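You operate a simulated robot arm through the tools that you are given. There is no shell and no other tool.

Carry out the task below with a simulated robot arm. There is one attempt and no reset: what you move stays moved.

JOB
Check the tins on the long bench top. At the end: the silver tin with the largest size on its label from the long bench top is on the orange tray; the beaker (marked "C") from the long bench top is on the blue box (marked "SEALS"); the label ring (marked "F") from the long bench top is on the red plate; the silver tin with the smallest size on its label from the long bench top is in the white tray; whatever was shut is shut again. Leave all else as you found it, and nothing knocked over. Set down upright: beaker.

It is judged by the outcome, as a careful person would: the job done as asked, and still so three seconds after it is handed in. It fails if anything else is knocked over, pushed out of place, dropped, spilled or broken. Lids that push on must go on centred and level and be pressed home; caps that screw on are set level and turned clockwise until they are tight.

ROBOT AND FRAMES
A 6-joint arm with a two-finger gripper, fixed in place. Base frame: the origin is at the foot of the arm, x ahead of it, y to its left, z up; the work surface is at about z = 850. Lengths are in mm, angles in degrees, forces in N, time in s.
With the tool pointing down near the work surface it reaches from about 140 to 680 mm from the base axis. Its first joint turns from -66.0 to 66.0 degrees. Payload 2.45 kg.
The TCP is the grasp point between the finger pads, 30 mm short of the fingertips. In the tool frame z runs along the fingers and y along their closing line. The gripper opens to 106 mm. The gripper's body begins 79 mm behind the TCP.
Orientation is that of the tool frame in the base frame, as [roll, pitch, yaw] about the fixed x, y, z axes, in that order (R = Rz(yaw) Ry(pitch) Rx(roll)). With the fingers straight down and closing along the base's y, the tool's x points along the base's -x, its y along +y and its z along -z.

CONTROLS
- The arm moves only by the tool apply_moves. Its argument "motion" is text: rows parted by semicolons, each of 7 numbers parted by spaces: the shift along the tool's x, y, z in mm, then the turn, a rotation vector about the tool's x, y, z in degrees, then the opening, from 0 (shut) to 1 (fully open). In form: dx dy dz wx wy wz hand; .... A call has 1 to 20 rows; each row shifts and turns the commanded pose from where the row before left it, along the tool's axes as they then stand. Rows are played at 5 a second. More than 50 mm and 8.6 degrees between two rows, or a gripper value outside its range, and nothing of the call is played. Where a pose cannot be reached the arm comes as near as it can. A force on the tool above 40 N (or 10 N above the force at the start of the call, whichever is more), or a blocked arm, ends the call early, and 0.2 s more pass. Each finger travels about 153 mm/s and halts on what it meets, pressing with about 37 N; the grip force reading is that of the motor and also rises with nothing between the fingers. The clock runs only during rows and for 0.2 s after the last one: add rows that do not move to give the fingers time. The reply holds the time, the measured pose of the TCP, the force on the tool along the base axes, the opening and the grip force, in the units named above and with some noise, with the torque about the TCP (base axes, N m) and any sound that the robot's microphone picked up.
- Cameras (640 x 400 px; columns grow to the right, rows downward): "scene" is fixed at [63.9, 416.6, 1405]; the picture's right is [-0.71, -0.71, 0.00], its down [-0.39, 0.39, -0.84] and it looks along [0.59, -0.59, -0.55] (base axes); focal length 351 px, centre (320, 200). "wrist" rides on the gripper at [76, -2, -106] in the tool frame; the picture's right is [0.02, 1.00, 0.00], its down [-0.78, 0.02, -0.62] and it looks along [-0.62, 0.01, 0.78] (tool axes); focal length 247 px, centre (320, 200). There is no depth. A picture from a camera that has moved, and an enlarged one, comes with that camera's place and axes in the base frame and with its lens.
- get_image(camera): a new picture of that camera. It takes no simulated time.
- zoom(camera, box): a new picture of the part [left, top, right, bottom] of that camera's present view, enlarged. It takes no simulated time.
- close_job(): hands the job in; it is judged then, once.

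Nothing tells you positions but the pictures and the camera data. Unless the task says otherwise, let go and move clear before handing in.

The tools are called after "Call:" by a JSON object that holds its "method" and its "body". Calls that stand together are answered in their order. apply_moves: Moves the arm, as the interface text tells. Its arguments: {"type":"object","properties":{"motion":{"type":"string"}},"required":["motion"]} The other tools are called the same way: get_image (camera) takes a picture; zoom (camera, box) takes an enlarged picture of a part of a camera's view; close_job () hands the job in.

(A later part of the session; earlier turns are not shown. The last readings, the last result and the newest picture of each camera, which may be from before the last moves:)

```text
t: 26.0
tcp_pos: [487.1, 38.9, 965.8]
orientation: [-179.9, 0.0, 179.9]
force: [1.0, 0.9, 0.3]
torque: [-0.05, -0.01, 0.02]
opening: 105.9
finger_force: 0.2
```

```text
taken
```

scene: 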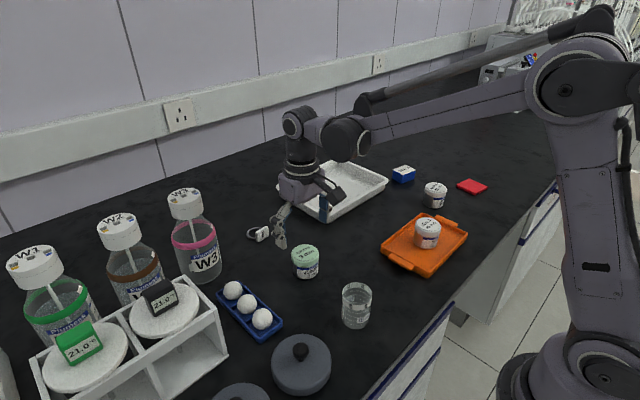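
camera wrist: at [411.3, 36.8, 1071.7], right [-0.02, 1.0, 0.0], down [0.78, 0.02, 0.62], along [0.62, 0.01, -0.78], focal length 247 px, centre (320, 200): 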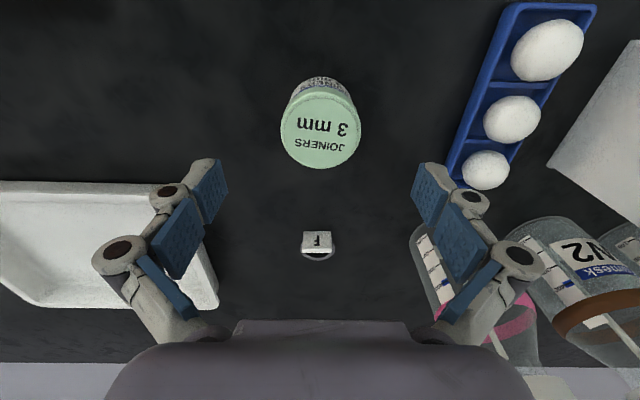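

Call:
{"method": "zoom", "body": {"camera": "wrist", "box": [260, 60, 380, 180]}}

Call:
{"method": "zoom", "body": {"camera": "wrist", "box": [290, 220, 350, 270]}}

Call:
{"method": "zoom", "body": {"camera": "scene", "box": [370, 190, 490, 290]}}

```text
3.33 times, centred on (320, 120) of wrist
camera zoom: at [411.3, 36.8, 1071.7], right [-0.02, 1.0, 0.0], down [0.78, 0.02, 0.62], along [0.62, 0.01, -0.78], focal length 823 px, centre (320, 467)
```

zoom: 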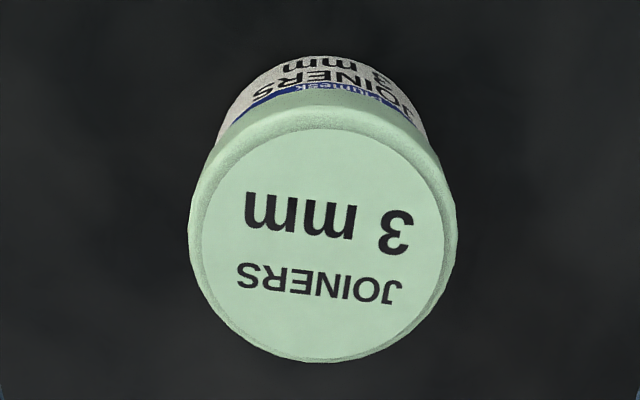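

```text
8.00 times, centred on (320, 245) of wrist
camera zoom: at [411.3, 36.8, 1071.7], right [-0.02, 1.0, 0.0], down [0.78, 0.02, 0.62], along [0.62, 0.01, -0.78], focal length 1976 px, centre (320, -160)
```

zoom: 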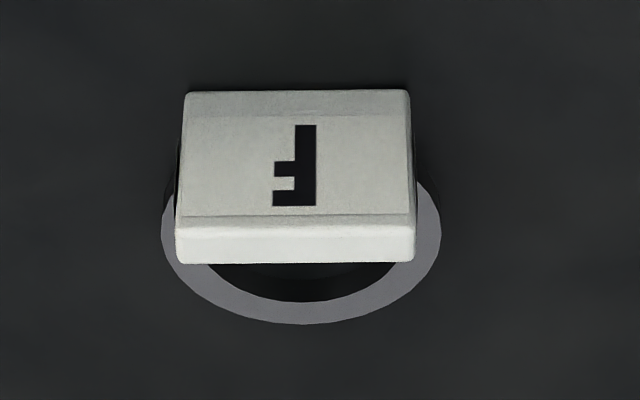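

```text
4.00 times, centred on (430, 240) of scene
camera zoom: at [63.9, 416.6, 1405.0], right [-0.71, -0.71, 0.0], down [-0.39, 0.39, -0.84], along [0.59, -0.59, -0.55], focal length 1405 px, centre (-120, 40)
```

zoom: 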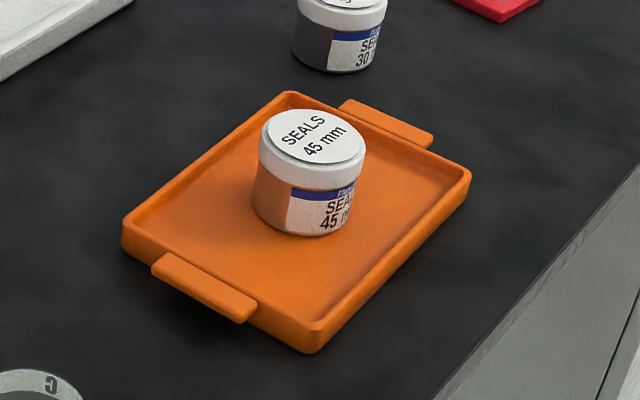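

The 45 mm tin stands well, and its body mirrors the orange tray, which confirms it is silver metal. The 3 mm tin is at (484.4,38.3), so I'll align and descend.

Call:
{"method": "apply_moves", "body": {"motion": "2.7 -0.6 20 0 0 0 1; 0 0 25 0 0 0 1; 0 0 20 0 0 0 1; 0 0 12 0 0 0 1; 0 0 5 0 0 0 1; 0 0 0 0 0 0 1; 0 0 0 0 0 0 1; 0 0 0 0 0 0 1"}}

Call:
{"method": "zoom", "body": {"camera": "wrist", "box": [200, 90, 440, 270]}}

```text
t: 27.8
tcp_pos: [482.1, 37.2, 882.5]
orientation: [-179.9, 0.2, 179.8]
force: [0.0, -0.9, 0.3]
torque: [-0.02, -0.01, -0.02]
opening: 106.1
finger_force: 0.1
```

```text
2.22 times, centred on (320, 180) of wrist
camera zoom: at [406.4, 35.1, 989.3], right [-0.02, 1.0, 0.0], down [0.78, 0.02, 0.62], along [0.62, 0.01, -0.78], focal length 549 px, centre (320, 244)
```

zoom: 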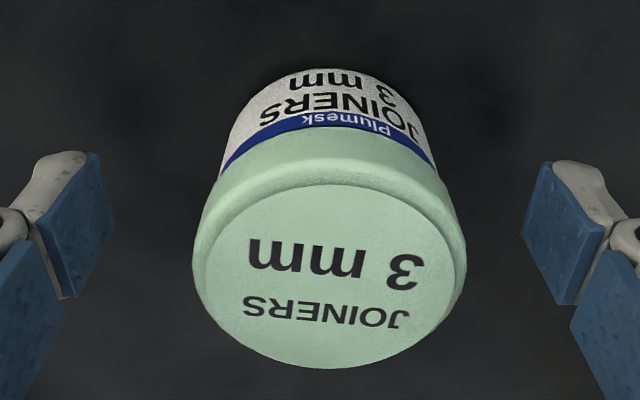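

Call:
{"method": "apply_moves", "body": {"motion": "-1.2 1.5 -0.5 0 0 0 1; 0 0 0 0 0 0 1; 0 0 0 0 0 0 0.6; 0 0 0 0 0 0 0.5; 0 0 0 0 0 0 0.45; 0 0 0 0 0 0 0.45; 0 0 -2 0 0 0 0.45; 0 0 -3 0 0 0 0.45; 0 0 -5 0 0 0 0.45; 0 0 -5 0 0 0 0.45; 0 0 0 0 0 0 0.45"}}

Call:
{"method": "zoom", "body": {"camera": "wrist", "box": [200, 90, 440, 270]}}

Call:
{"method": "zoom", "body": {"camera": "scene", "box": [260, 220, 360, 290]}}

```text
t: 30.2
tcp_pos: [484.9, 39.5, 899.6]
orientation: [-179.9, 0.1, 179.9]
force: [0.0, -0.1, -0.7]
torque: [0.05, 0.03, -0.01]
opening: 57.2
finger_force: 37.3
```

```text
2.22 times, centred on (320, 180) of wrist
camera zoom: at [408.1, 36.4, 1005.7], right [-0.02, 1.0, 0.0], down [0.78, 0.02, 0.62], along [0.62, 0.01, -0.78], focal length 549 px, centre (320, 244)
```

zoom: 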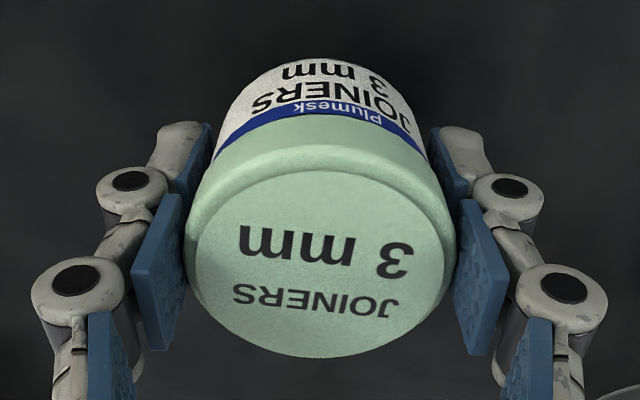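

```text
5.71 times, centred on (310, 255) of scene
camera zoom: at [63.9, 416.6, 1405.0], right [-0.71, -0.71, 0.0], down [-0.39, 0.39, -0.84], along [0.59, -0.59, -0.55], focal length 2008 px, centre (377, -114)
```

zoom: 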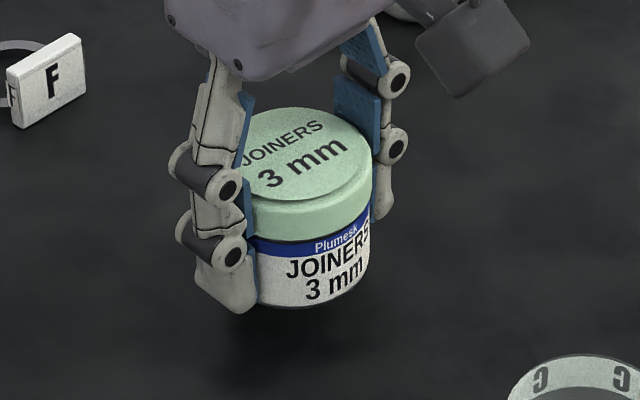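

The whole tin has lifted cleanly. The white tray spans about x 548–757 and y -360 to -105, so I'll carry it over to about (612,-215).

Call:
{"method": "apply_moves", "body": {"motion": "0 0 -20 0 0 0 0.45; 0 0 -30 0 0 0 0.45; 0 0 -30 0 0 0 0.45; -7 -14.1 0 0 0 0 0.45; -14.1 -28.3 0 0 0 0 0.45; -14.1 -28.3 0 0 0 0 0.45; -14.1 -28.3 0 0 0 0 0.45; -14.1 -28.3 0 0 0 0 0.45; -14.1 -28.3 0 0 0 0 0.45; -14.1 -28.3 0 0 0 0 0.45; -14.1 -28.3 0 0 0 0 0.45; -14.1 -28.3 0 0 0 0 0.45; -7 -14.1 0 0 0 0 0.45; 0 0 0 0 0 0 0.45; 0 0 0 0 0 0 0.45; 0 0 0 0 0 0 0.45"}}

Call:
{"method": "get_image", "body": {"camera": "wrist"}}

Call:
{"method": "get_image", "body": {"camera": "scene"}}

```text
t: 33.6
tcp_pos: [610.2, -216.1, 980.0]
orientation: [-179.8, 0.1, 179.8]
force: [0.9, -0.5, -0.9]
torque: [-0.01, 0.04, -0.01]
opening: 57.1
finger_force: 37.1
```

```text
taken
camera wrist: at [534.2, -218.5, 1085.7], right [-0.02, 1.0, 0.0], down [0.78, 0.02, 0.62], along [0.62, 0.01, -0.78], focal length 247 px, centre (320, 200)
```

wrist: 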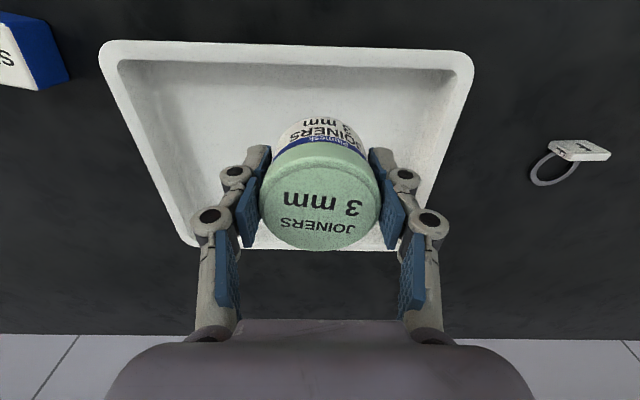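

```text
taken
```

scene: 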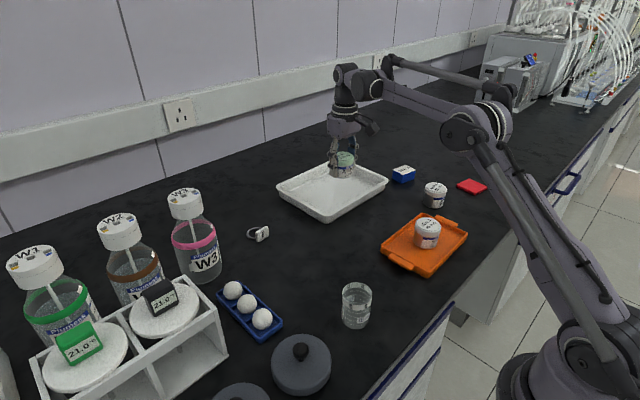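

I'll move 14 mm further in to clear the tray's near wall, then descend.

Call:
{"method": "apply_moves", "body": {"motion": "-7 0 0 0 0 0 0.45; -7 0 0 0 0 0 0.45; 0 0 20 0 0 0 0.45; 0 0 25 0 0 0 0.45; 0 0 20 0 0 0 0.45; 0 0 12 0 0 0 0.45; 0 0 0 0 0 0 0.45; 0 0 0 0 0 0 0.45"}}

Call:
{"method": "zoom", "body": {"camera": "scene", "box": [270, 110, 400, 230]}}

Call:
{"method": "get_image", "body": {"camera": "wrist"}}

```text
t: 35.4
tcp_pos: [625.5, -216.8, 903.9]
orientation: [-179.9, 0.1, 179.9]
force: [0.7, 0.8, -0.8]
torque: [0.04, -0.02, -0.01]
opening: 57.1
finger_force: 36.9
```

```text
3.33 times, centred on (335, 170) of scene
camera zoom: at [63.9, 416.6, 1405.0], right [-0.71, -0.71, 0.0], down [-0.39, 0.39, -0.84], along [0.59, -0.59, -0.55], focal length 1171 px, centre (270, 300)
```

zoom: 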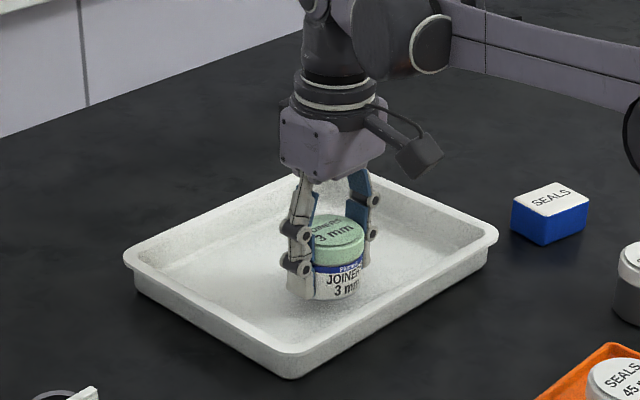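

```text
taken
camera wrist: at [550.0, -219.9, 1009.0], right [-0.02, 1.0, 0.0], down [0.78, 0.02, 0.62], along [0.62, 0.01, -0.78], focal length 247 px, centre (320, 200)
```

wrist: 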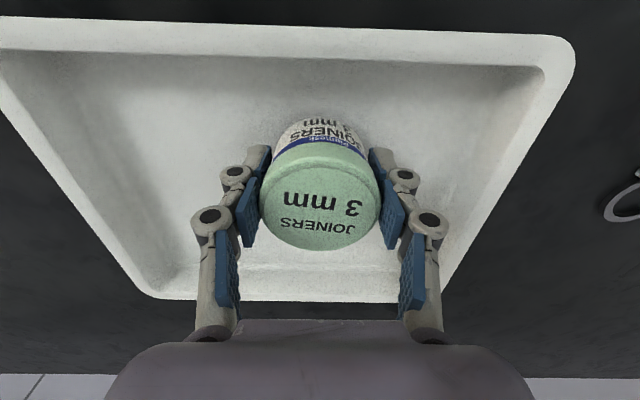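

Call:
{"method": "apply_moves", "body": {"motion": "0 0 2.5 0 0 0 0.45; 0 0 2.5 0 0 0 0.45; 0 0 2.5 0 0 0 0.45; 0 0 2 0 0 0 0.45; 0 0 0 0 0 0 0.45; 0 0 0 0 0 0 0.45"}}

```text
t: 36.8
tcp_pos: [625.2, -216.4, 895.0]
orientation: [-179.8, 0.1, 180.0]
force: [-0.4, 1.3, -1.2]
torque: [-0.01, -0.02, -0.03]
opening: 57.3
finger_force: 37.0
```

Call:
{"method": "apply_moves", "body": {"motion": "0 0 1 0 0 0 0.45; 0 0 1 0 0 0 0.45; 0 0 1 0 0 0 0.45; 0 0 0 0 0 0 0.45; 0 0 0 0 0 0 0.45"}}

```text
t: 38.0
tcp_pos: [624.8, -216.4, 891.5]
orientation: [-179.9, 0.1, 179.9]
force: [0.6, -0.3, 0.0]
torque: [-0.01, -0.01, 0.01]
opening: 57.5
finger_force: 37.4
```

Call:
{"method": "apply_moves", "body": {"motion": "0 0 1 0 0 0 0.45; 0 0 0.7 0 0 0 0.45; 0 0 0 0 0 0 0.45; 0 0 0 0 0 0 0.45"}}

```text
t: 39.0
tcp_pos: [624.1, -216.7, 888.6]
orientation: [-179.9, 0.1, 179.8]
force: [0.8, -0.4, 1.7]
torque: [0.03, -0.01, 0.02]
opening: 56.8
finger_force: 37.4
```

Call:
{"method": "apply_moves", "body": {"motion": "0 0 0.8 0 0 0 0.45; 0 0 0 0 0 0 0.45; 0 0 0 0 0 0 0.45"}}

Call:
{"method": "zoom", "body": {"camera": "scene", "box": [300, 140, 380, 220]}}

```text
t: 39.8
tcp_pos: [624.3, -217.0, 888.7]
orientation: [-179.8, 0.1, 180.0]
force: [0.5, -0.1, 17.6]
torque: [0.04, -0.06, 0.03]
opening: 57.0
finger_force: 37.6
```

```text
5.00 times, centred on (340, 180) of scene
camera zoom: at [63.6, 416.7, 1405.0], right [-0.71, -0.71, 0.0], down [-0.39, 0.39, -0.84], along [0.59, -0.59, -0.55], focal length 1757 px, centre (220, 300)
```

zoom: 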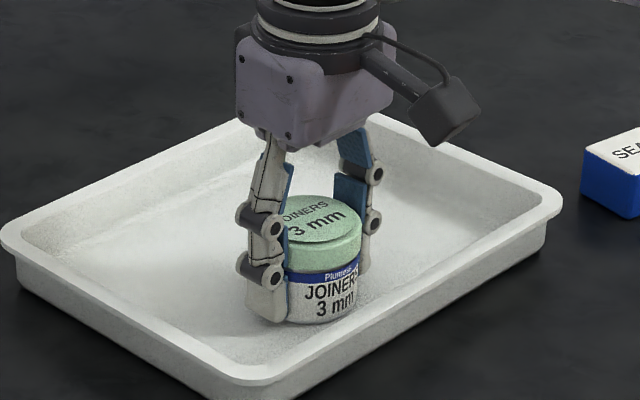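

Contact is at 17.6 N, so the tin is on the tray floor. I'll ease off and release.

Call:
{"method": "apply_moves", "body": {"motion": "0 0 -0.6 0 0 0 0.45; 0 0 0 0 0 0 0.45; 0 0 0 0 0 0 0.56; 0 0 0 0 0 0 0.62; 0 0 0 0 0 0 0.7; 0 0 0 0 0 0 0.78; 0 0 0 0 0 0 0.78; 0 0 -15 0 0 0 0.78; 0 0 -30 0 0 0 0.78; 0 0 -35 0 0 0 0.9; 0 0 -30 0 0 0 1; 0 0 0 0 0 0 1; 0 0 0 0 0 0 1"}}

Call:
{"method": "get_image", "body": {"camera": "wrist"}}

Call:
{"method": "zoom", "body": {"camera": "scene", "box": [270, 110, 400, 230]}}

```text
t: 42.6
tcp_pos: [625.2, -218.1, 999.2]
orientation: [-179.9, 0.1, 179.9]
force: [-1.0, -0.6, 0.5]
torque: [-0.01, 0.0, -0.03]
opening: 106.0
finger_force: 0.1
```

```text
taken
camera wrist: at [549.2, -219.9, 1104.8], right [-0.02, 1.0, 0.0], down [0.78, 0.02, 0.62], along [0.62, 0.01, -0.78], focal length 247 px, centre (320, 200)
```

wrist: 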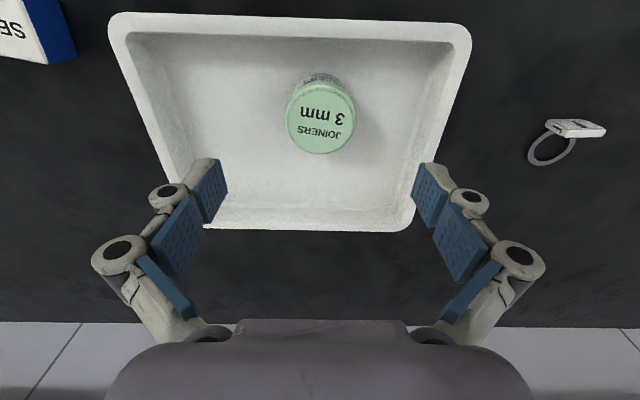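

```text
3.33 times, centred on (335, 170) of scene
camera zoom: at [63.9, 416.6, 1405.0], right [-0.71, -0.71, 0.0], down [-0.39, 0.39, -0.84], along [0.59, -0.59, -0.55], focal length 1171 px, centre (270, 300)
```

zoom: 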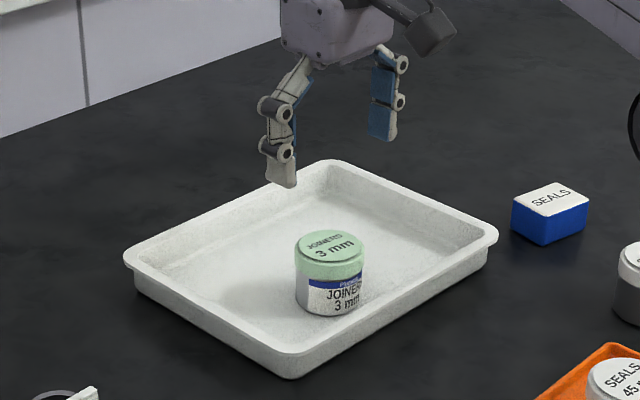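

The 3 mm tin stands in the white tray, and its body reflects white, so it is silver too. Next is the label ring; I'll move above its tag near (643,37).

Call:
{"method": "apply_moves", "body": {"motion": "-2 18 0 0 0 0 1; -2.3 36 3 0 0 0 1; -2.3 36 3 0 0 0 1; -2.3 36 5 0 0 0 1; -2.3 36 5 0 0 0 1; -2.3 36 5 0 0 0 1; -2.3 36 5 0 0 0 1; -2 21.5 4 0 0 0 1; 0 0 0 0 0 0 1; 0 0 0 0 0 0 1; 0 0 0 0 0 0 1; 0 0 0 0 0 0 1"}}

Call:
{"method": "get_image", "body": {"camera": "wrist"}}

Call:
{"method": "zoom", "body": {"camera": "wrist", "box": [260, 100, 380, 200]}}

Call:
{"method": "get_image", "body": {"camera": "scene"}}

```text
t: 45.2
tcp_pos: [644.0, 38.0, 968.2]
orientation: [180.0, 0.0, 179.9]
force: [0.7, 0.5, 0.0]
torque: [-0.03, 0.02, 0.0]
opening: 105.8
finger_force: 0.1
```

```text
taken
camera wrist: at [567.6, 35.7, 1074.4], right [-0.02, 1.0, 0.0], down [0.78, 0.02, 0.62], along [0.62, 0.01, -0.78], focal length 247 px, centre (320, 200)
```

wrist: 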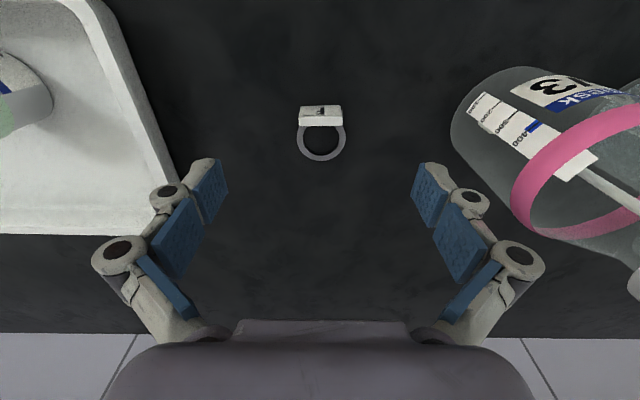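

```text
4.00 times, centred on (320, 150) of wrist
camera zoom: at [567.6, 35.7, 1074.4], right [-0.02, 1.0, 0.0], down [0.78, 0.02, 0.62], along [0.62, 0.01, -0.78], focal length 988 px, centre (320, 400)
```

zoom: 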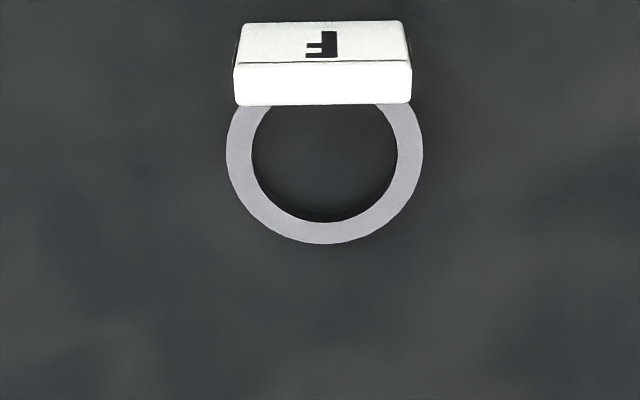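

```text
taken
```

scene: 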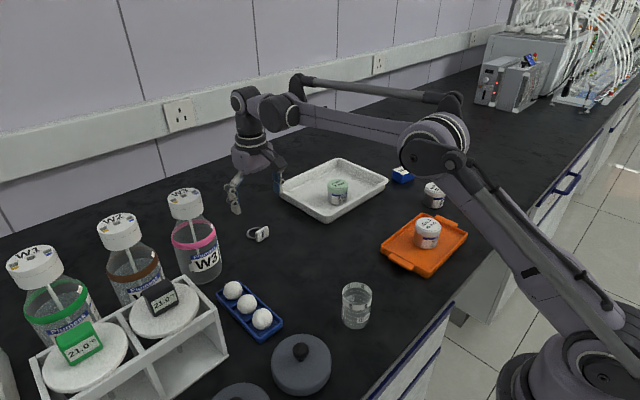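

The tag is 36 mm wide and centred at about (642.5,37), with the ring extending in +x. I'll descend with the fingers straddling its width in y.

Call:
{"method": "apply_moves", "body": {"motion": "3 -1 15 0 0 0 0.75; 0 0 25 0 0 0 0.7; 0 0 22 0 0 0 0.7; 0 0 12 0 0 0 0.7; 0 0 7 0 0 0 0.7; 0 0 0 0 0 0 0.7; 0 0 0 0 0 0 0.7; 0 0 0 0 0 0 0.7"}}

Call:
{"method": "get_image", "body": {"camera": "wrist"}}

Call:
{"method": "zoom", "body": {"camera": "wrist", "box": [220, 90, 420, 250]}}

Call:
{"method": "zoom", "body": {"camera": "scene", "box": [220, 190, 300, 260]}}

```text
t: 47.0
tcp_pos: [642.1, 38.3, 885.6]
orientation: [-179.9, 0.1, 180.0]
force: [-0.4, 0.8, 0.3]
torque: [0.05, 0.01, 0.0]
opening: 74.1
finger_force: 0.1
```

```text
taken
camera wrist: at [564.8, 35.4, 992.6], right [-0.02, 1.0, 0.0], down [0.78, 0.02, 0.62], along [0.62, 0.01, -0.78], focal length 247 px, centre (320, 200)
```

wrist: 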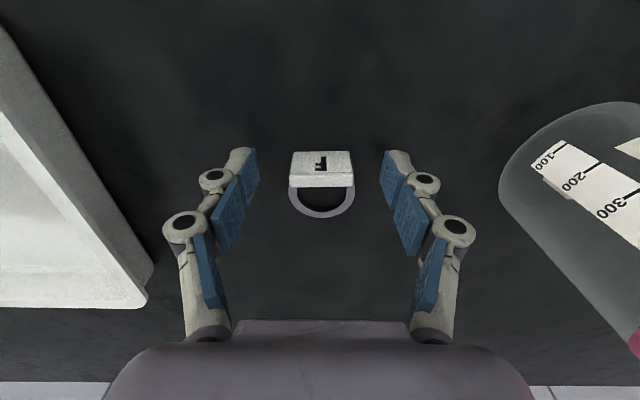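

```text
2.50 times, centred on (320, 170) of wrist
camera zoom: at [564.8, 35.4, 992.6], right [-0.02, 1.0, 0.0], down [0.78, 0.02, 0.62], along [0.62, 0.01, -0.78], focal length 617 px, centre (320, 275)
```

zoom: 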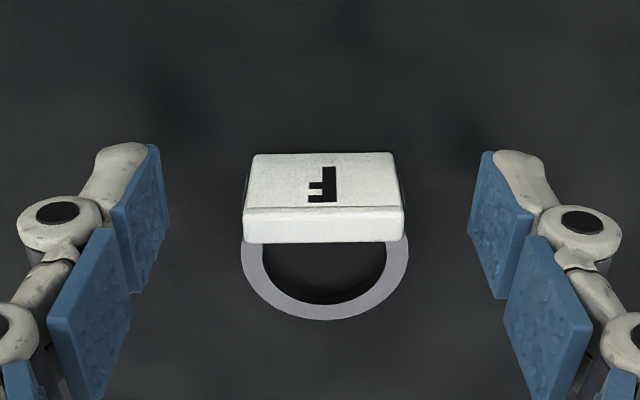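

```text
5.71 times, centred on (260, 225) of scene
camera zoom: at [63.9, 416.6, 1405.0], right [-0.71, -0.71, 0.0], down [-0.39, 0.39, -0.84], along [0.59, -0.59, -0.55], focal length 2008 px, centre (663, 57)
```

zoom: 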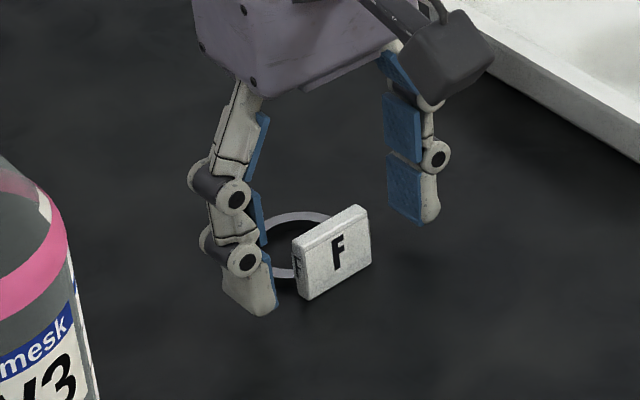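

The tag is centred between the fingers. I'll close and lift gently.

Call:
{"method": "apply_moves", "body": {"motion": "0 0.6 0 0 0 0 0.6; 0 0 0 0 0 0 0.45; 0 0 0 0 0 0 0.36; 0 0 0 0 0 0 0.28; 0 0 0 0 0 0 0.25; 0 0 0 0 0 0 0.25"}}

Call:
{"method": "zoom", "body": {"camera": "wrist", "box": [220, 90, 420, 250]}}

```text
t: 48.4
tcp_pos: [639.9, 38.6, 887.3]
orientation: [180.0, 0.1, 179.9]
force: [-0.8, 0.8, 0.6]
torque: [0.03, -0.07, 0.02]
opening: 34.6
finger_force: 36.9
```

```text
2.50 times, centred on (320, 170) of wrist
camera zoom: at [564.6, 36.5, 993.1], right [-0.02, 1.0, 0.0], down [0.78, 0.02, 0.62], along [0.62, 0.01, -0.78], focal length 617 px, centre (320, 275)
```

zoom: 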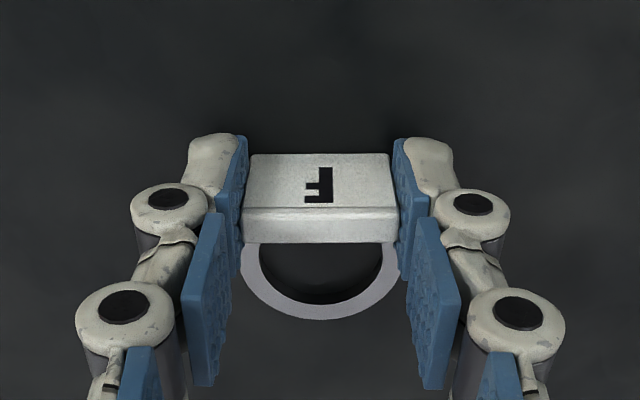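

Call:
{"method": "apply_moves", "body": {"motion": "0 0 -2 0 0 0 0.25; 0 0 -4 0 0 0 0.25; 0 0 -8 0 0 0 0.25; 0 0 -8 0 0 0 0.25; 0 0 0 0 0 0 0.25; 0 0 0 0 0 0 0.25"}}

Call:
{"method": "zoom", "body": {"camera": "wrist", "box": [220, 90, 420, 250]}}

Call:
{"method": "zoom", "body": {"camera": "scene", "box": [220, 190, 300, 260]}}

```text
t: 49.8
tcp_pos: [640.6, 39.4, 909.2]
orientation: [-179.9, 0.1, 180.0]
force: [0.5, 0.0, -0.2]
torque: [0.01, 0.01, -0.06]
opening: 34.7
finger_force: 36.6
```

```text
2.50 times, centred on (320, 170) of wrist
camera zoom: at [565.5, 37.4, 1015.5], right [-0.02, 1.0, 0.0], down [0.78, 0.02, 0.62], along [0.62, 0.01, -0.78], focal length 617 px, centre (320, 275)
```

zoom: 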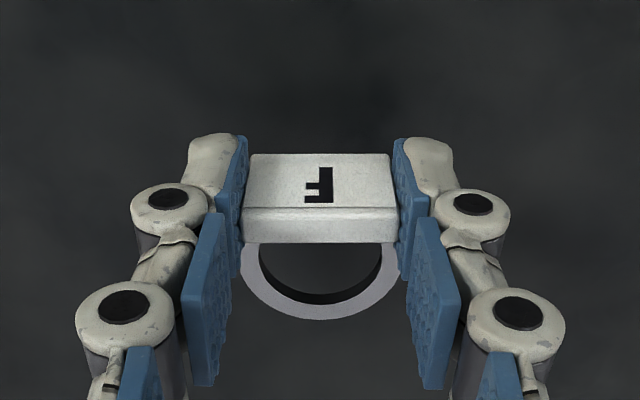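

```text
5.71 times, centred on (260, 225) of scene
camera zoom: at [63.9, 416.6, 1405.0], right [-0.71, -0.71, 0.0], down [-0.39, 0.39, -0.84], along [0.59, -0.59, -0.55], focal length 2008 px, centre (663, 57)
```

zoom: 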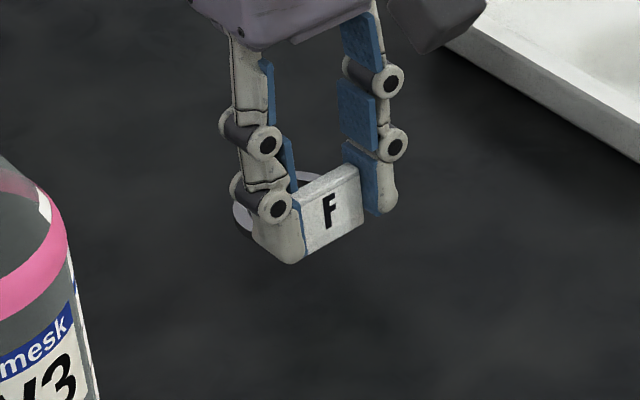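

The ring is held securely and level. I'll raise it and carry it towards the red plate near (379,-545).

Call:
{"method": "apply_moves", "body": {"motion": "0 0 -20 0 0 0 0.25; 0 0 -35 0 0 0 0.25; 0 0 -30 0 0 0 0.25; 8 -17 0 0 0 0 0.25; 16 -34 0 0 0 0 0.25; 16 -34 0 0 0 0 0.25; 16 -34 0 0 0 0 0.25; 16 -34 0 0 0 0 0.25; 16 -34 0 0 0 0 0.25; 16 -34 0 0 0 0 0.25; 16 -34 0 0 0 0 0.25; 16 -34 0 0 0 0 0.25; 16 -34 0 0 0 0 0.25; 16 -34 0 0 0 0 0.25; 16 -34 0 0 0 0 0.25; 16 -34 0 0 0 0 0.25; 8 -17 0 0 0 0 0.25; 0 0 0 0 0 0 0.25; 0 0 0 0 0 0 0.25"}}

Call:
{"method": "get_image", "body": {"camera": "wrist"}}

Call:
{"method": "get_image", "body": {"camera": "scene"}}

```text
t: 53.8
tcp_pos: [429.0, -402.2, 994.6]
orientation: [-179.9, 0.1, 179.8]
force: [0.1, 0.0, -0.7]
torque: [0.0, -0.02, -0.01]
opening: 34.7
finger_force: 36.9
```

```text
taken
camera wrist: at [353.6, -404.9, 1100.6], right [-0.02, 1.0, 0.0], down [0.78, 0.02, 0.62], along [0.62, 0.01, -0.78], focal length 247 px, centre (320, 200)
```

wrist: 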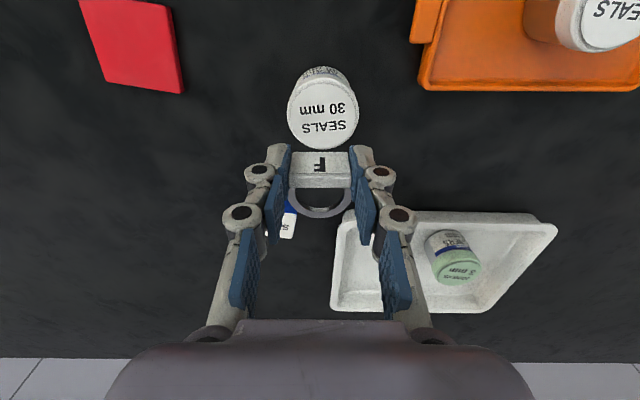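

```text
taken
```

scene: 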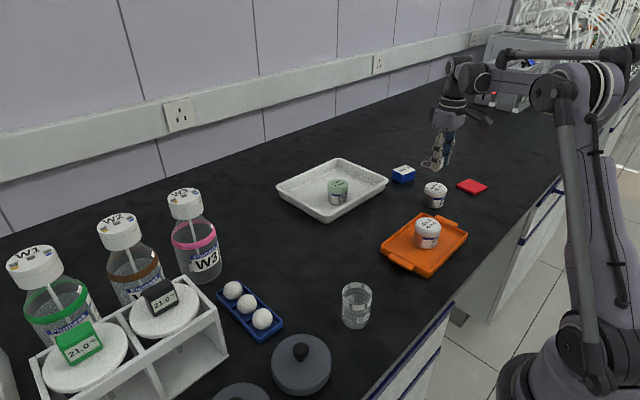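

The red plate is ahead on the -y side. I'll continue towards it and look again from closer.

Call:
{"method": "apply_moves", "body": {"motion": "8 -17 0 0 0 0 0.25; 16 -36 0 0 0 0 0.25; 16 -36 0 0 0 0 0.25; 16 -36 0 0 0 0 0.25; 8 -18 0 0 0 0 0.25; 0 0 0 0 0 0 0.25; 0 0 0 0 0 0 0.25; 0 0 0 0 0 0 0.25"}}

Call:
{"method": "get_image", "body": {"camera": "wrist"}}

Call:
{"method": "zoom", "body": {"camera": "wrist", "box": [220, 50, 420, 230]}}

Call:
{"method": "get_image", "body": {"camera": "scene"}}

```text
t: 55.6
tcp_pos: [366.8, -545.5, 994.9]
orientation: [-179.9, 0.0, 179.9]
force: [-0.6, -0.6, -0.7]
torque: [-0.03, 0.01, -0.01]
opening: 34.6
finger_force: 36.9
```

```text
taken
camera wrist: at [290.6, -547.9, 1100.6], right [-0.02, 1.0, 0.0], down [0.78, 0.02, 0.62], along [0.62, 0.01, -0.78], focal length 247 px, centre (320, 200)
```

wrist: 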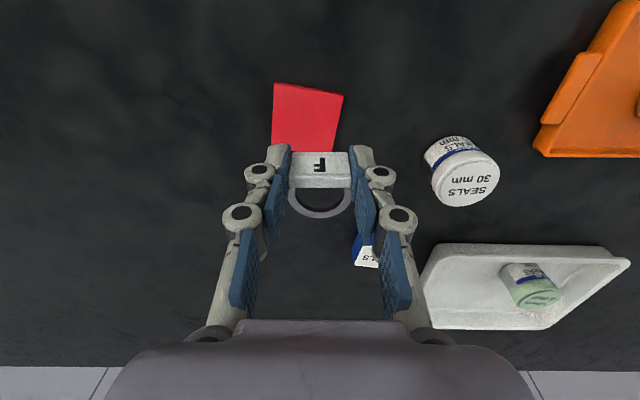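

```text
2.22 times, centred on (320, 140) of wrist
camera zoom: at [290.6, -547.9, 1100.6], right [-0.02, 1.0, 0.0], down [0.78, 0.02, 0.62], along [0.62, 0.01, -0.78], focal length 549 px, centre (320, 333)
```

zoom: 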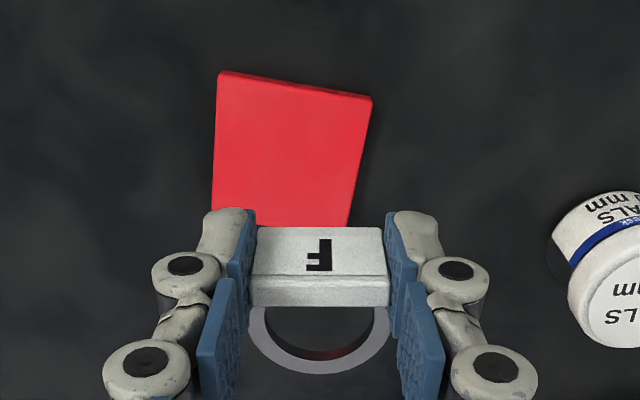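

```text
taken
```

scene: 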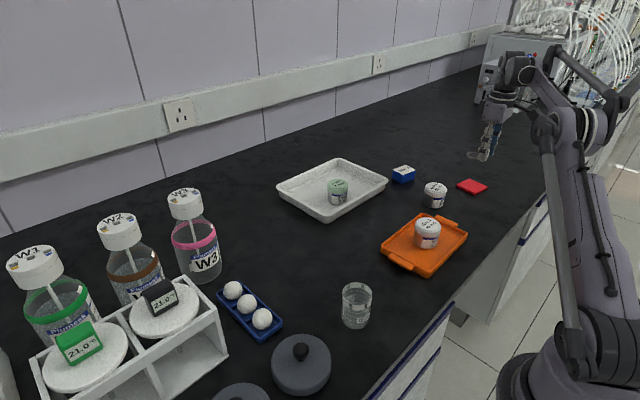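

Close-up, the plate is about 65 mm square, centred near (385,-561) and turned by about -6°. I'll put the tag at x≈363 so the tag and ring are centred on it, then descend.

Call:
{"method": "apply_moves", "body": {"motion": "3 -7.5 0 0 0 0 0.25; 2.8 -7 0 0 0 0 0.25; 0 0 15 0 0 0 0.25; 0 0 25 0 0 0 0.25; 0 0 25 0 0 0 0.25; 0 0 15 0 0 0 0.25; 0 0 7 0 0 0 0.25; 0 0 0 0 0 0 0.25; 0 0 0 0 0 0 0.25; 0 0 0 0 0 0 0.25"}}

Call:
{"method": "get_image", "body": {"camera": "wrist"}}

Call:
{"method": "zoom", "body": {"camera": "scene", "box": [430, 140, 510, 210]}}

```text
t: 57.8
tcp_pos: [361.3, -562.0, 909.2]
orientation: [-179.9, 0.0, 180.0]
force: [0.3, -0.2, -0.8]
torque: [0.0, 0.04, -0.01]
opening: 34.7
finger_force: 37.6
```

```text
taken
camera wrist: at [284.8, -564.2, 1015.0], right [-0.02, 1.0, 0.0], down [0.78, 0.02, 0.62], along [0.62, 0.01, -0.78], focal length 247 px, centre (320, 200)
```

wrist: 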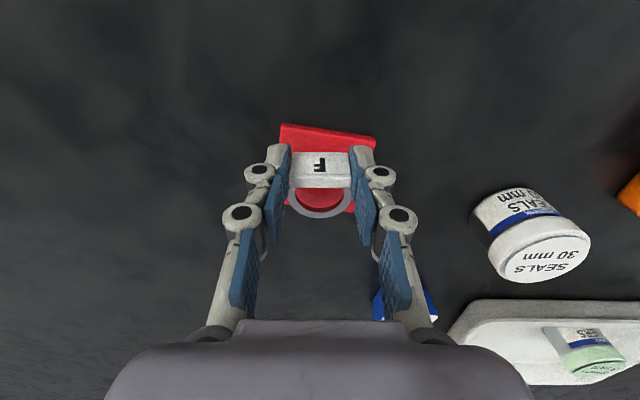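

```text
5.71 times, centred on (470, 175) of scene
camera zoom: at [63.9, 416.6, 1405.0], right [-0.71, -0.71, 0.0], down [-0.39, 0.39, -0.84], along [0.59, -0.59, -0.55], focal length 2008 px, centre (-537, 343)
```

zoom: 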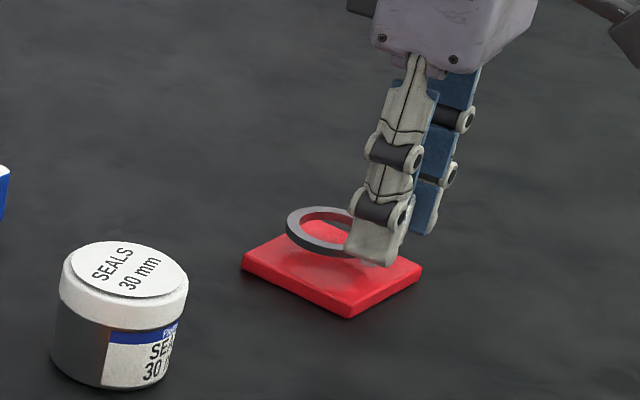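

Call:
{"method": "zoom", "body": {"camera": "wrist", "box": [250, 110, 390, 230]}}

```text
3.33 times, centred on (320, 170) of wrist
camera zoom: at [284.8, -564.2, 1015.0], right [-0.02, 1.0, 0.0], down [0.78, 0.02, 0.62], along [0.62, 0.01, -0.78], focal length 823 px, centre (320, 300)
```

zoom: 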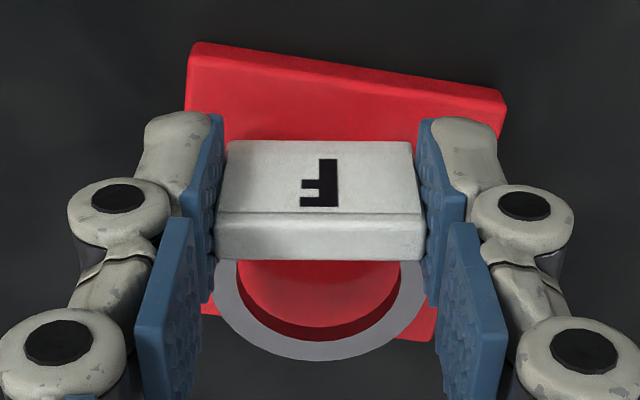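

The plate corners confirm its centre at about (386,-560), turned about -7°. I'll turn to match, shift by a few millimetres, and descend in small steps.

Call:
{"method": "apply_moves", "body": {"motion": "-1 4.5 0 0 0 0 0.25; 0 0 0 0 0 3.5 0.25; 0 0 0 0 0 3.5 0.25; 0 0 3 0 0 0 0.25; 0 0 3 0 0 0 0.25; 0 0 3 0 0 0 0.25; 0 0 0 0 0 0 0.25; 0 0 0 0 0 0 0.25; 0 0 0 0 0 0 0.25"}}

Call:
{"method": "zoom", "body": {"camera": "wrist", "box": [250, 110, 390, 230]}}

Call:
{"method": "zoom", "body": {"camera": "scene", "box": [440, 150, 500, 205]}}

```text
t: 59.8
tcp_pos: [360.6, -556.9, 899.6]
orientation: [180.0, 0.1, 172.9]
force: [0.1, -0.1, -0.1]
torque: [0.05, 0.03, 0.01]
opening: 34.8
finger_force: 36.7
```

```text
3.33 times, centred on (320, 170) of wrist
camera zoom: at [286.1, -549.9, 1005.1], right [0.1, 0.99, 0.0], down [0.78, -0.08, 0.62], along [0.62, -0.06, -0.78], focal length 823 px, centre (320, 300)
```

zoom: 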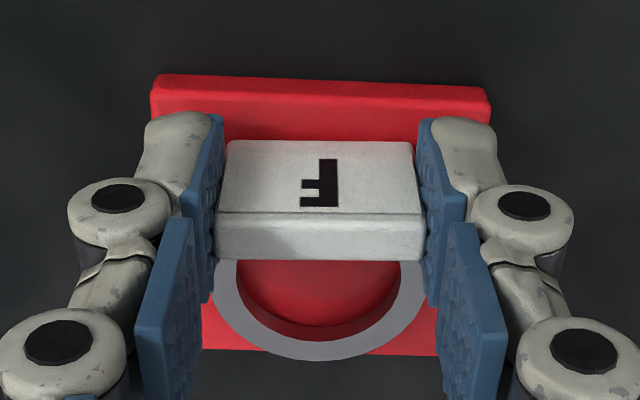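

```text
7.27 times, centred on (470, 178) of scene
camera zoom: at [63.9, 416.6, 1405.0], right [-0.71, -0.71, 0.0], down [-0.39, 0.39, -0.84], along [0.59, -0.59, -0.55], focal length 2555 px, centre (-771, 364)
```

zoom: 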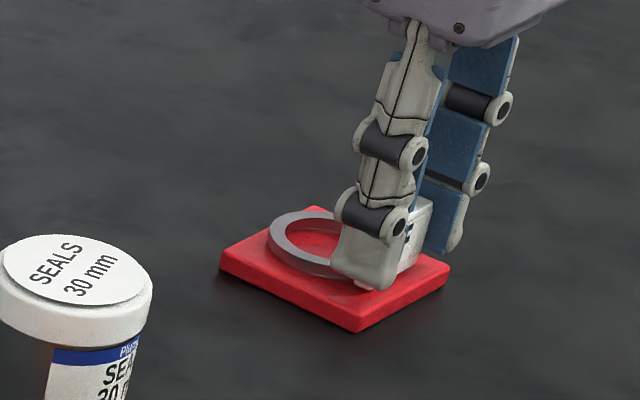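

Call:
{"method": "apply_moves", "body": {"motion": "-1 0 1 0 0 0 0.25; 0 0 1 0 0 0 0.25; 0 0 1 0 0 0 0.25; 0 0 0 0 0 0 0.25; 0 0 0 0 0 0 0.25"}}

```text
t: 61.0
tcp_pos: [364.2, -556.3, 897.0]
orientation: [-179.9, 0.1, 173.0]
force: [1.0, -1.3, 10.4]
torque: [-0.02, -0.39, -0.03]
opening: 34.8
finger_force: 36.8
```

Call:
{"method": "zoom", "body": {"camera": "scene", "box": [440, 150, 500, 205]}}

Call:
{"method": "zoom", "body": {"camera": "wrist", "box": [250, 110, 390, 230]}}

```text
7.27 times, centred on (470, 178) of scene
camera zoom: at [63.8, 416.8, 1405.0], right [-0.71, -0.71, 0.0], down [-0.39, 0.39, -0.84], along [0.59, -0.59, -0.55], focal length 2555 px, centre (-771, 364)
```

zoom: 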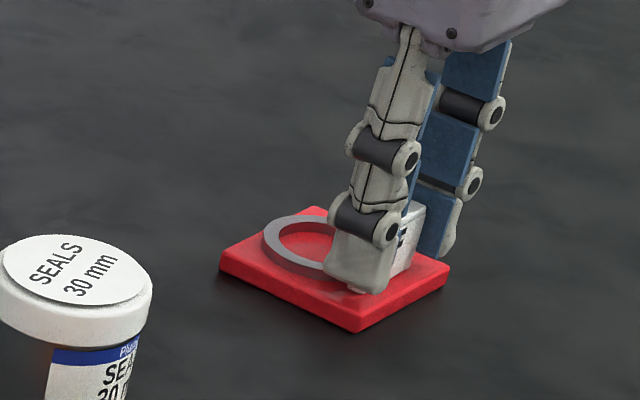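

```text
3.33 times, centred on (320, 170) of wrist
camera zoom: at [287.7, -548.7, 1002.8], right [0.1, 0.99, 0.0], down [0.78, -0.08, 0.62], along [0.62, -0.06, -0.78], focal length 823 px, centre (320, 300)
```

zoom: 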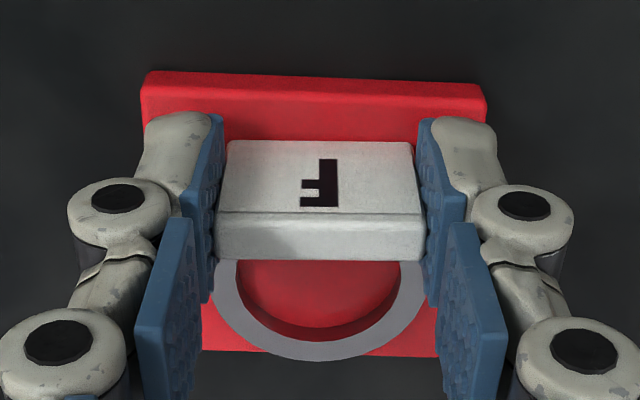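

The ring is touching the plate, with a light contact of about 10 N. I'll release gently and rise.

Call:
{"method": "apply_moves", "body": {"motion": "0 0 0 0 0 0 0.33; 0 0 0 0 0 0 0.36; 0 0 0 0 0 0 0.42; 0 0 0 0 0 0 0.5; 0 0 0 0 0 0 0.55; 0 0 0 0 0 0 0.55"}}

Call:
{"method": "zoom", "body": {"camera": "wrist", "box": [230, 90, 410, 230]}}

Call:
{"method": "zoom", "body": {"camera": "scene", "box": [440, 150, 500, 205]}}

```text
t: 62.4
tcp_pos: [364.0, -555.1, 896.4]
orientation: [-179.9, 0.0, 172.9]
force: [0.2, 0.2, 0.5]
torque: [0.0, -0.02, 0.0]
opening: 58.2
finger_force: 0.1
```

```text
2.86 times, centred on (320, 160) of wrist
camera zoom: at [287.8, -548.7, 1002.4], right [0.1, 0.99, 0.0], down [0.78, -0.08, 0.62], along [0.62, -0.06, -0.78], focal length 706 px, centre (320, 314)
```

zoom: 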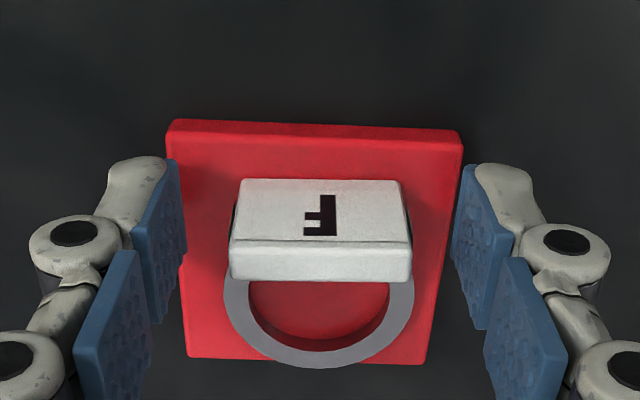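

```text
7.27 times, centred on (470, 178) of scene
camera zoom: at [63.9, 416.6, 1405.0], right [-0.71, -0.71, 0.0], down [-0.39, 0.39, -0.84], along [0.59, -0.59, -0.55], focal length 2555 px, centre (-771, 364)
```

zoom: 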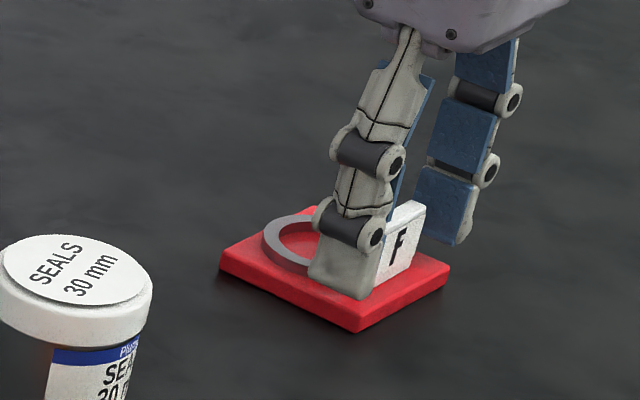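

The ring rests on the plate. I'll rise clear, then go and look at the blue box closely.

Call:
{"method": "apply_moves", "body": {"motion": "0 0 -10 0 0 0 0.55; 0 0 -30 0 0 0 0.55; 0 0 -35 0 0 0 0.6; 0 0 -30 0 0 0 0.7; 0 0 0 0 0 -3.5 0.7; 0 0 0 0 0 -3.5 0.7; -14 14 0 0 0 0 0.8; -29 29 0 0 0 0 0.8; -29 29 0 0 0 0 0.8; -29 29 0 0 0 0 0.8; -15 14 0 0 0 0 0.8; 0 0 0 0 0 0 0.8; 0 0 0 0 0 0 0.8; 0 0 0 0 0 0 0.8"}}

Call:
{"method": "get_image", "body": {"camera": "wrist"}}

Call:
{"method": "zoom", "body": {"camera": "wrist", "box": [240, 150, 400, 270]}}

Call:
{"method": "zoom", "body": {"camera": "scene", "box": [380, 150, 500, 225]}}

```text
t: 65.4
tcp_pos: [479.2, -439.8, 1002.7]
orientation: [-179.8, 0.1, 179.9]
force: [-0.3, -1.9, 0.1]
torque: [0.02, 0.02, -0.04]
opening: 84.8
finger_force: 0.1
```

```text
taken
camera wrist: at [404.4, -442.3, 1109.0], right [-0.02, 1.0, 0.0], down [0.78, 0.02, 0.62], along [0.62, 0.01, -0.78], focal length 247 px, centre (320, 200)
```

wrist: 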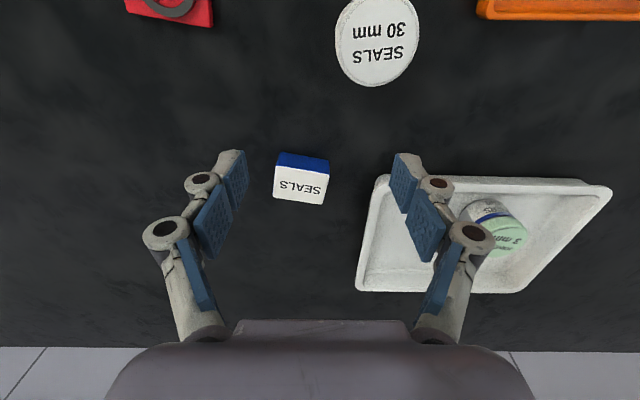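

```text
3.33 times, centred on (320, 210) of wrist
camera zoom: at [404.4, -442.3, 1109.0], right [-0.02, 1.0, 0.0], down [0.78, 0.02, 0.62], along [0.62, 0.01, -0.78], focal length 823 px, centre (320, 167)
```

zoom: 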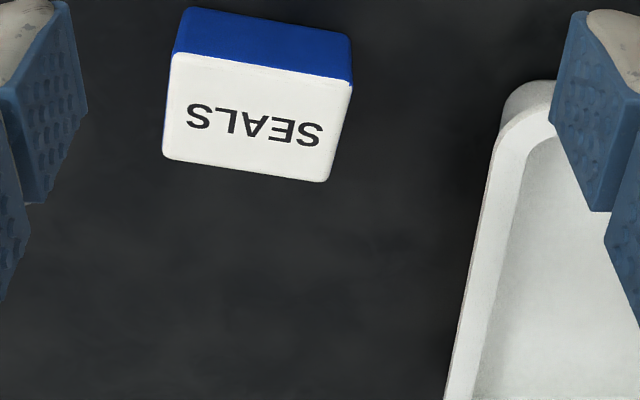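

```text
5.33 times, centred on (440, 188) of scene
camera zoom: at [63.9, 416.6, 1405.0], right [-0.71, -0.71, 0.0], down [-0.39, 0.39, -0.84], along [0.59, -0.59, -0.55], focal length 1874 px, centre (-320, 267)
```

zoom: 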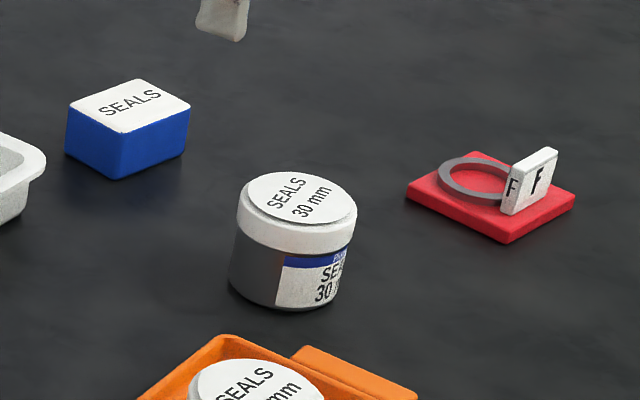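

The ring sits well on the plate. The box top is centred at about (566,-462), z≈881, roughly 58×42 mm and turned about -10°. That is 731 mm out, so I'll test with the empty hand whether the arm reaches there, starting with a vertical tool held high.

Call:
{"method": "apply_moves", "body": {"motion": "-29 -7.5 0 0 0 0 0.8; -29 -7.5 0 0 0 0 0.8; -29 -7.5 0 0 0 0 0.8; 0 0 0 0 0 0 0.8; 0 0 0 0 0 0 0.8; 0 0 0 0 0 0 0.8; 0 0 0 0 0 0 0.8"}}

Call:
{"method": "get_image", "body": {"camera": "wrist"}}

Call:
{"method": "get_image", "body": {"camera": "scene"}}

```text
t: 67.0
tcp_pos: [513.8, -429.5, 988.6]
orientation: [-179.9, 0.1, 179.9]
force: [-0.5, -0.1, -1.1]
torque: [-0.02, -0.02, 0.0]
opening: 84.8
finger_force: 0.1
out of reach, approached as far as the arm can: row 1, 2, 3
```

```text
taken
camera wrist: at [438.5, -431.8, 1094.4], right [-0.02, 1.0, 0.0], down [0.78, 0.02, 0.62], along [0.62, 0.01, -0.78], focal length 247 px, centre (320, 200)
```

wrist: 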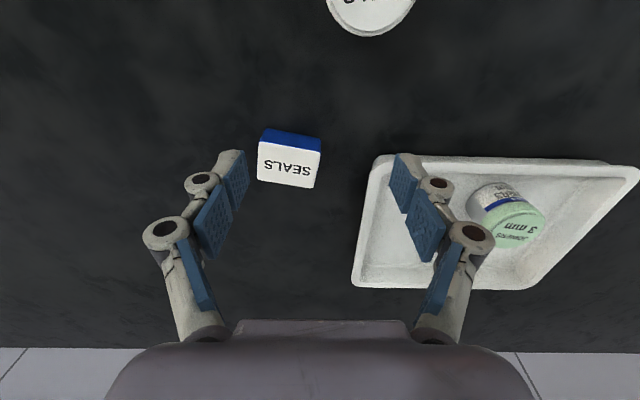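

```text
taken
```

scene: 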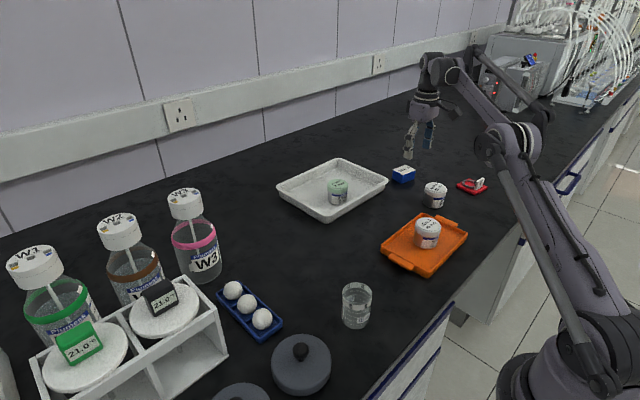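

Vertical reach stops at about 670 mm, so for the box the tool must lean outward by about 22° in the arm's radial plane. I'll retract a bit, turn the hand to the radial direction, tilt it, and test the reach with the empty hand.

Call:
{"method": "apply_moves", "body": {"motion": "20 0 -7 0 0 0 0.8; 20 0 -7 0 0 0 0.8; 0 0 0 0 0 7.84 0.8; 0 0 0 0 0 7.84 0.8; 0 0 0 0 0 7.84 0.8; 0 0 0 0 0 7.84 0.8; 0 0 0 0 0 7.84 0.8; 0 0 0 0 -7.33 0 0.8; 0 0 0 0 -7.33 0 0.8; 0 0 0 0 -7.34 0 0.8; 0 0 0 0 0 0 0.8; 0 0 0 0 0 0 0.8; 0 0 0 0 0 0 0.8"}}

Call:
{"method": "get_image", "body": {"camera": "wrist"}}

Call:
{"method": "get_image", "body": {"camera": "scene"}}

```text
t: 69.8
tcp_pos: [473.1, -428.7, 1001.3]
orientation: [179.9, 22.1, 140.7]
force: [-0.8, -0.2, 0.4]
torque: [0.0, -0.03, -0.02]
opening: 84.8
finger_force: 0.2
```

```text
taken
camera wrist: at [386.6, -361.0, 1071.4], right [0.62, 0.79, -0.01], down [0.39, -0.3, 0.87], along [0.68, -0.54, -0.49], focal length 247 px, centre (320, 200)
```

wrist: 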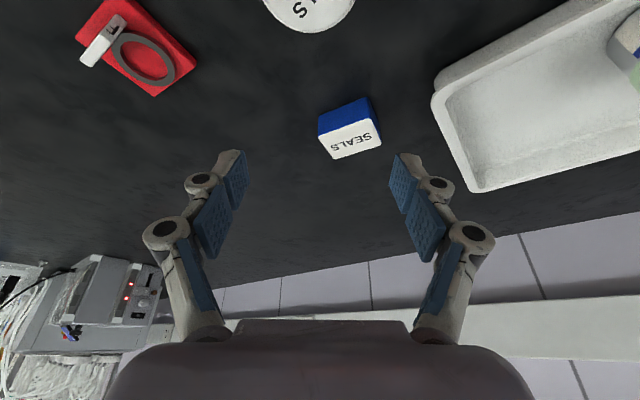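

```text
taken
```

scene: 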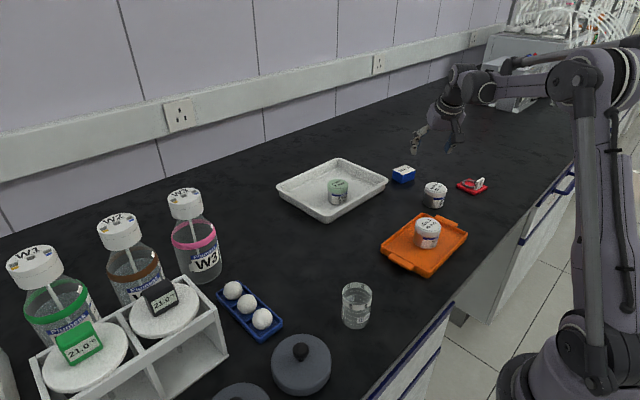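

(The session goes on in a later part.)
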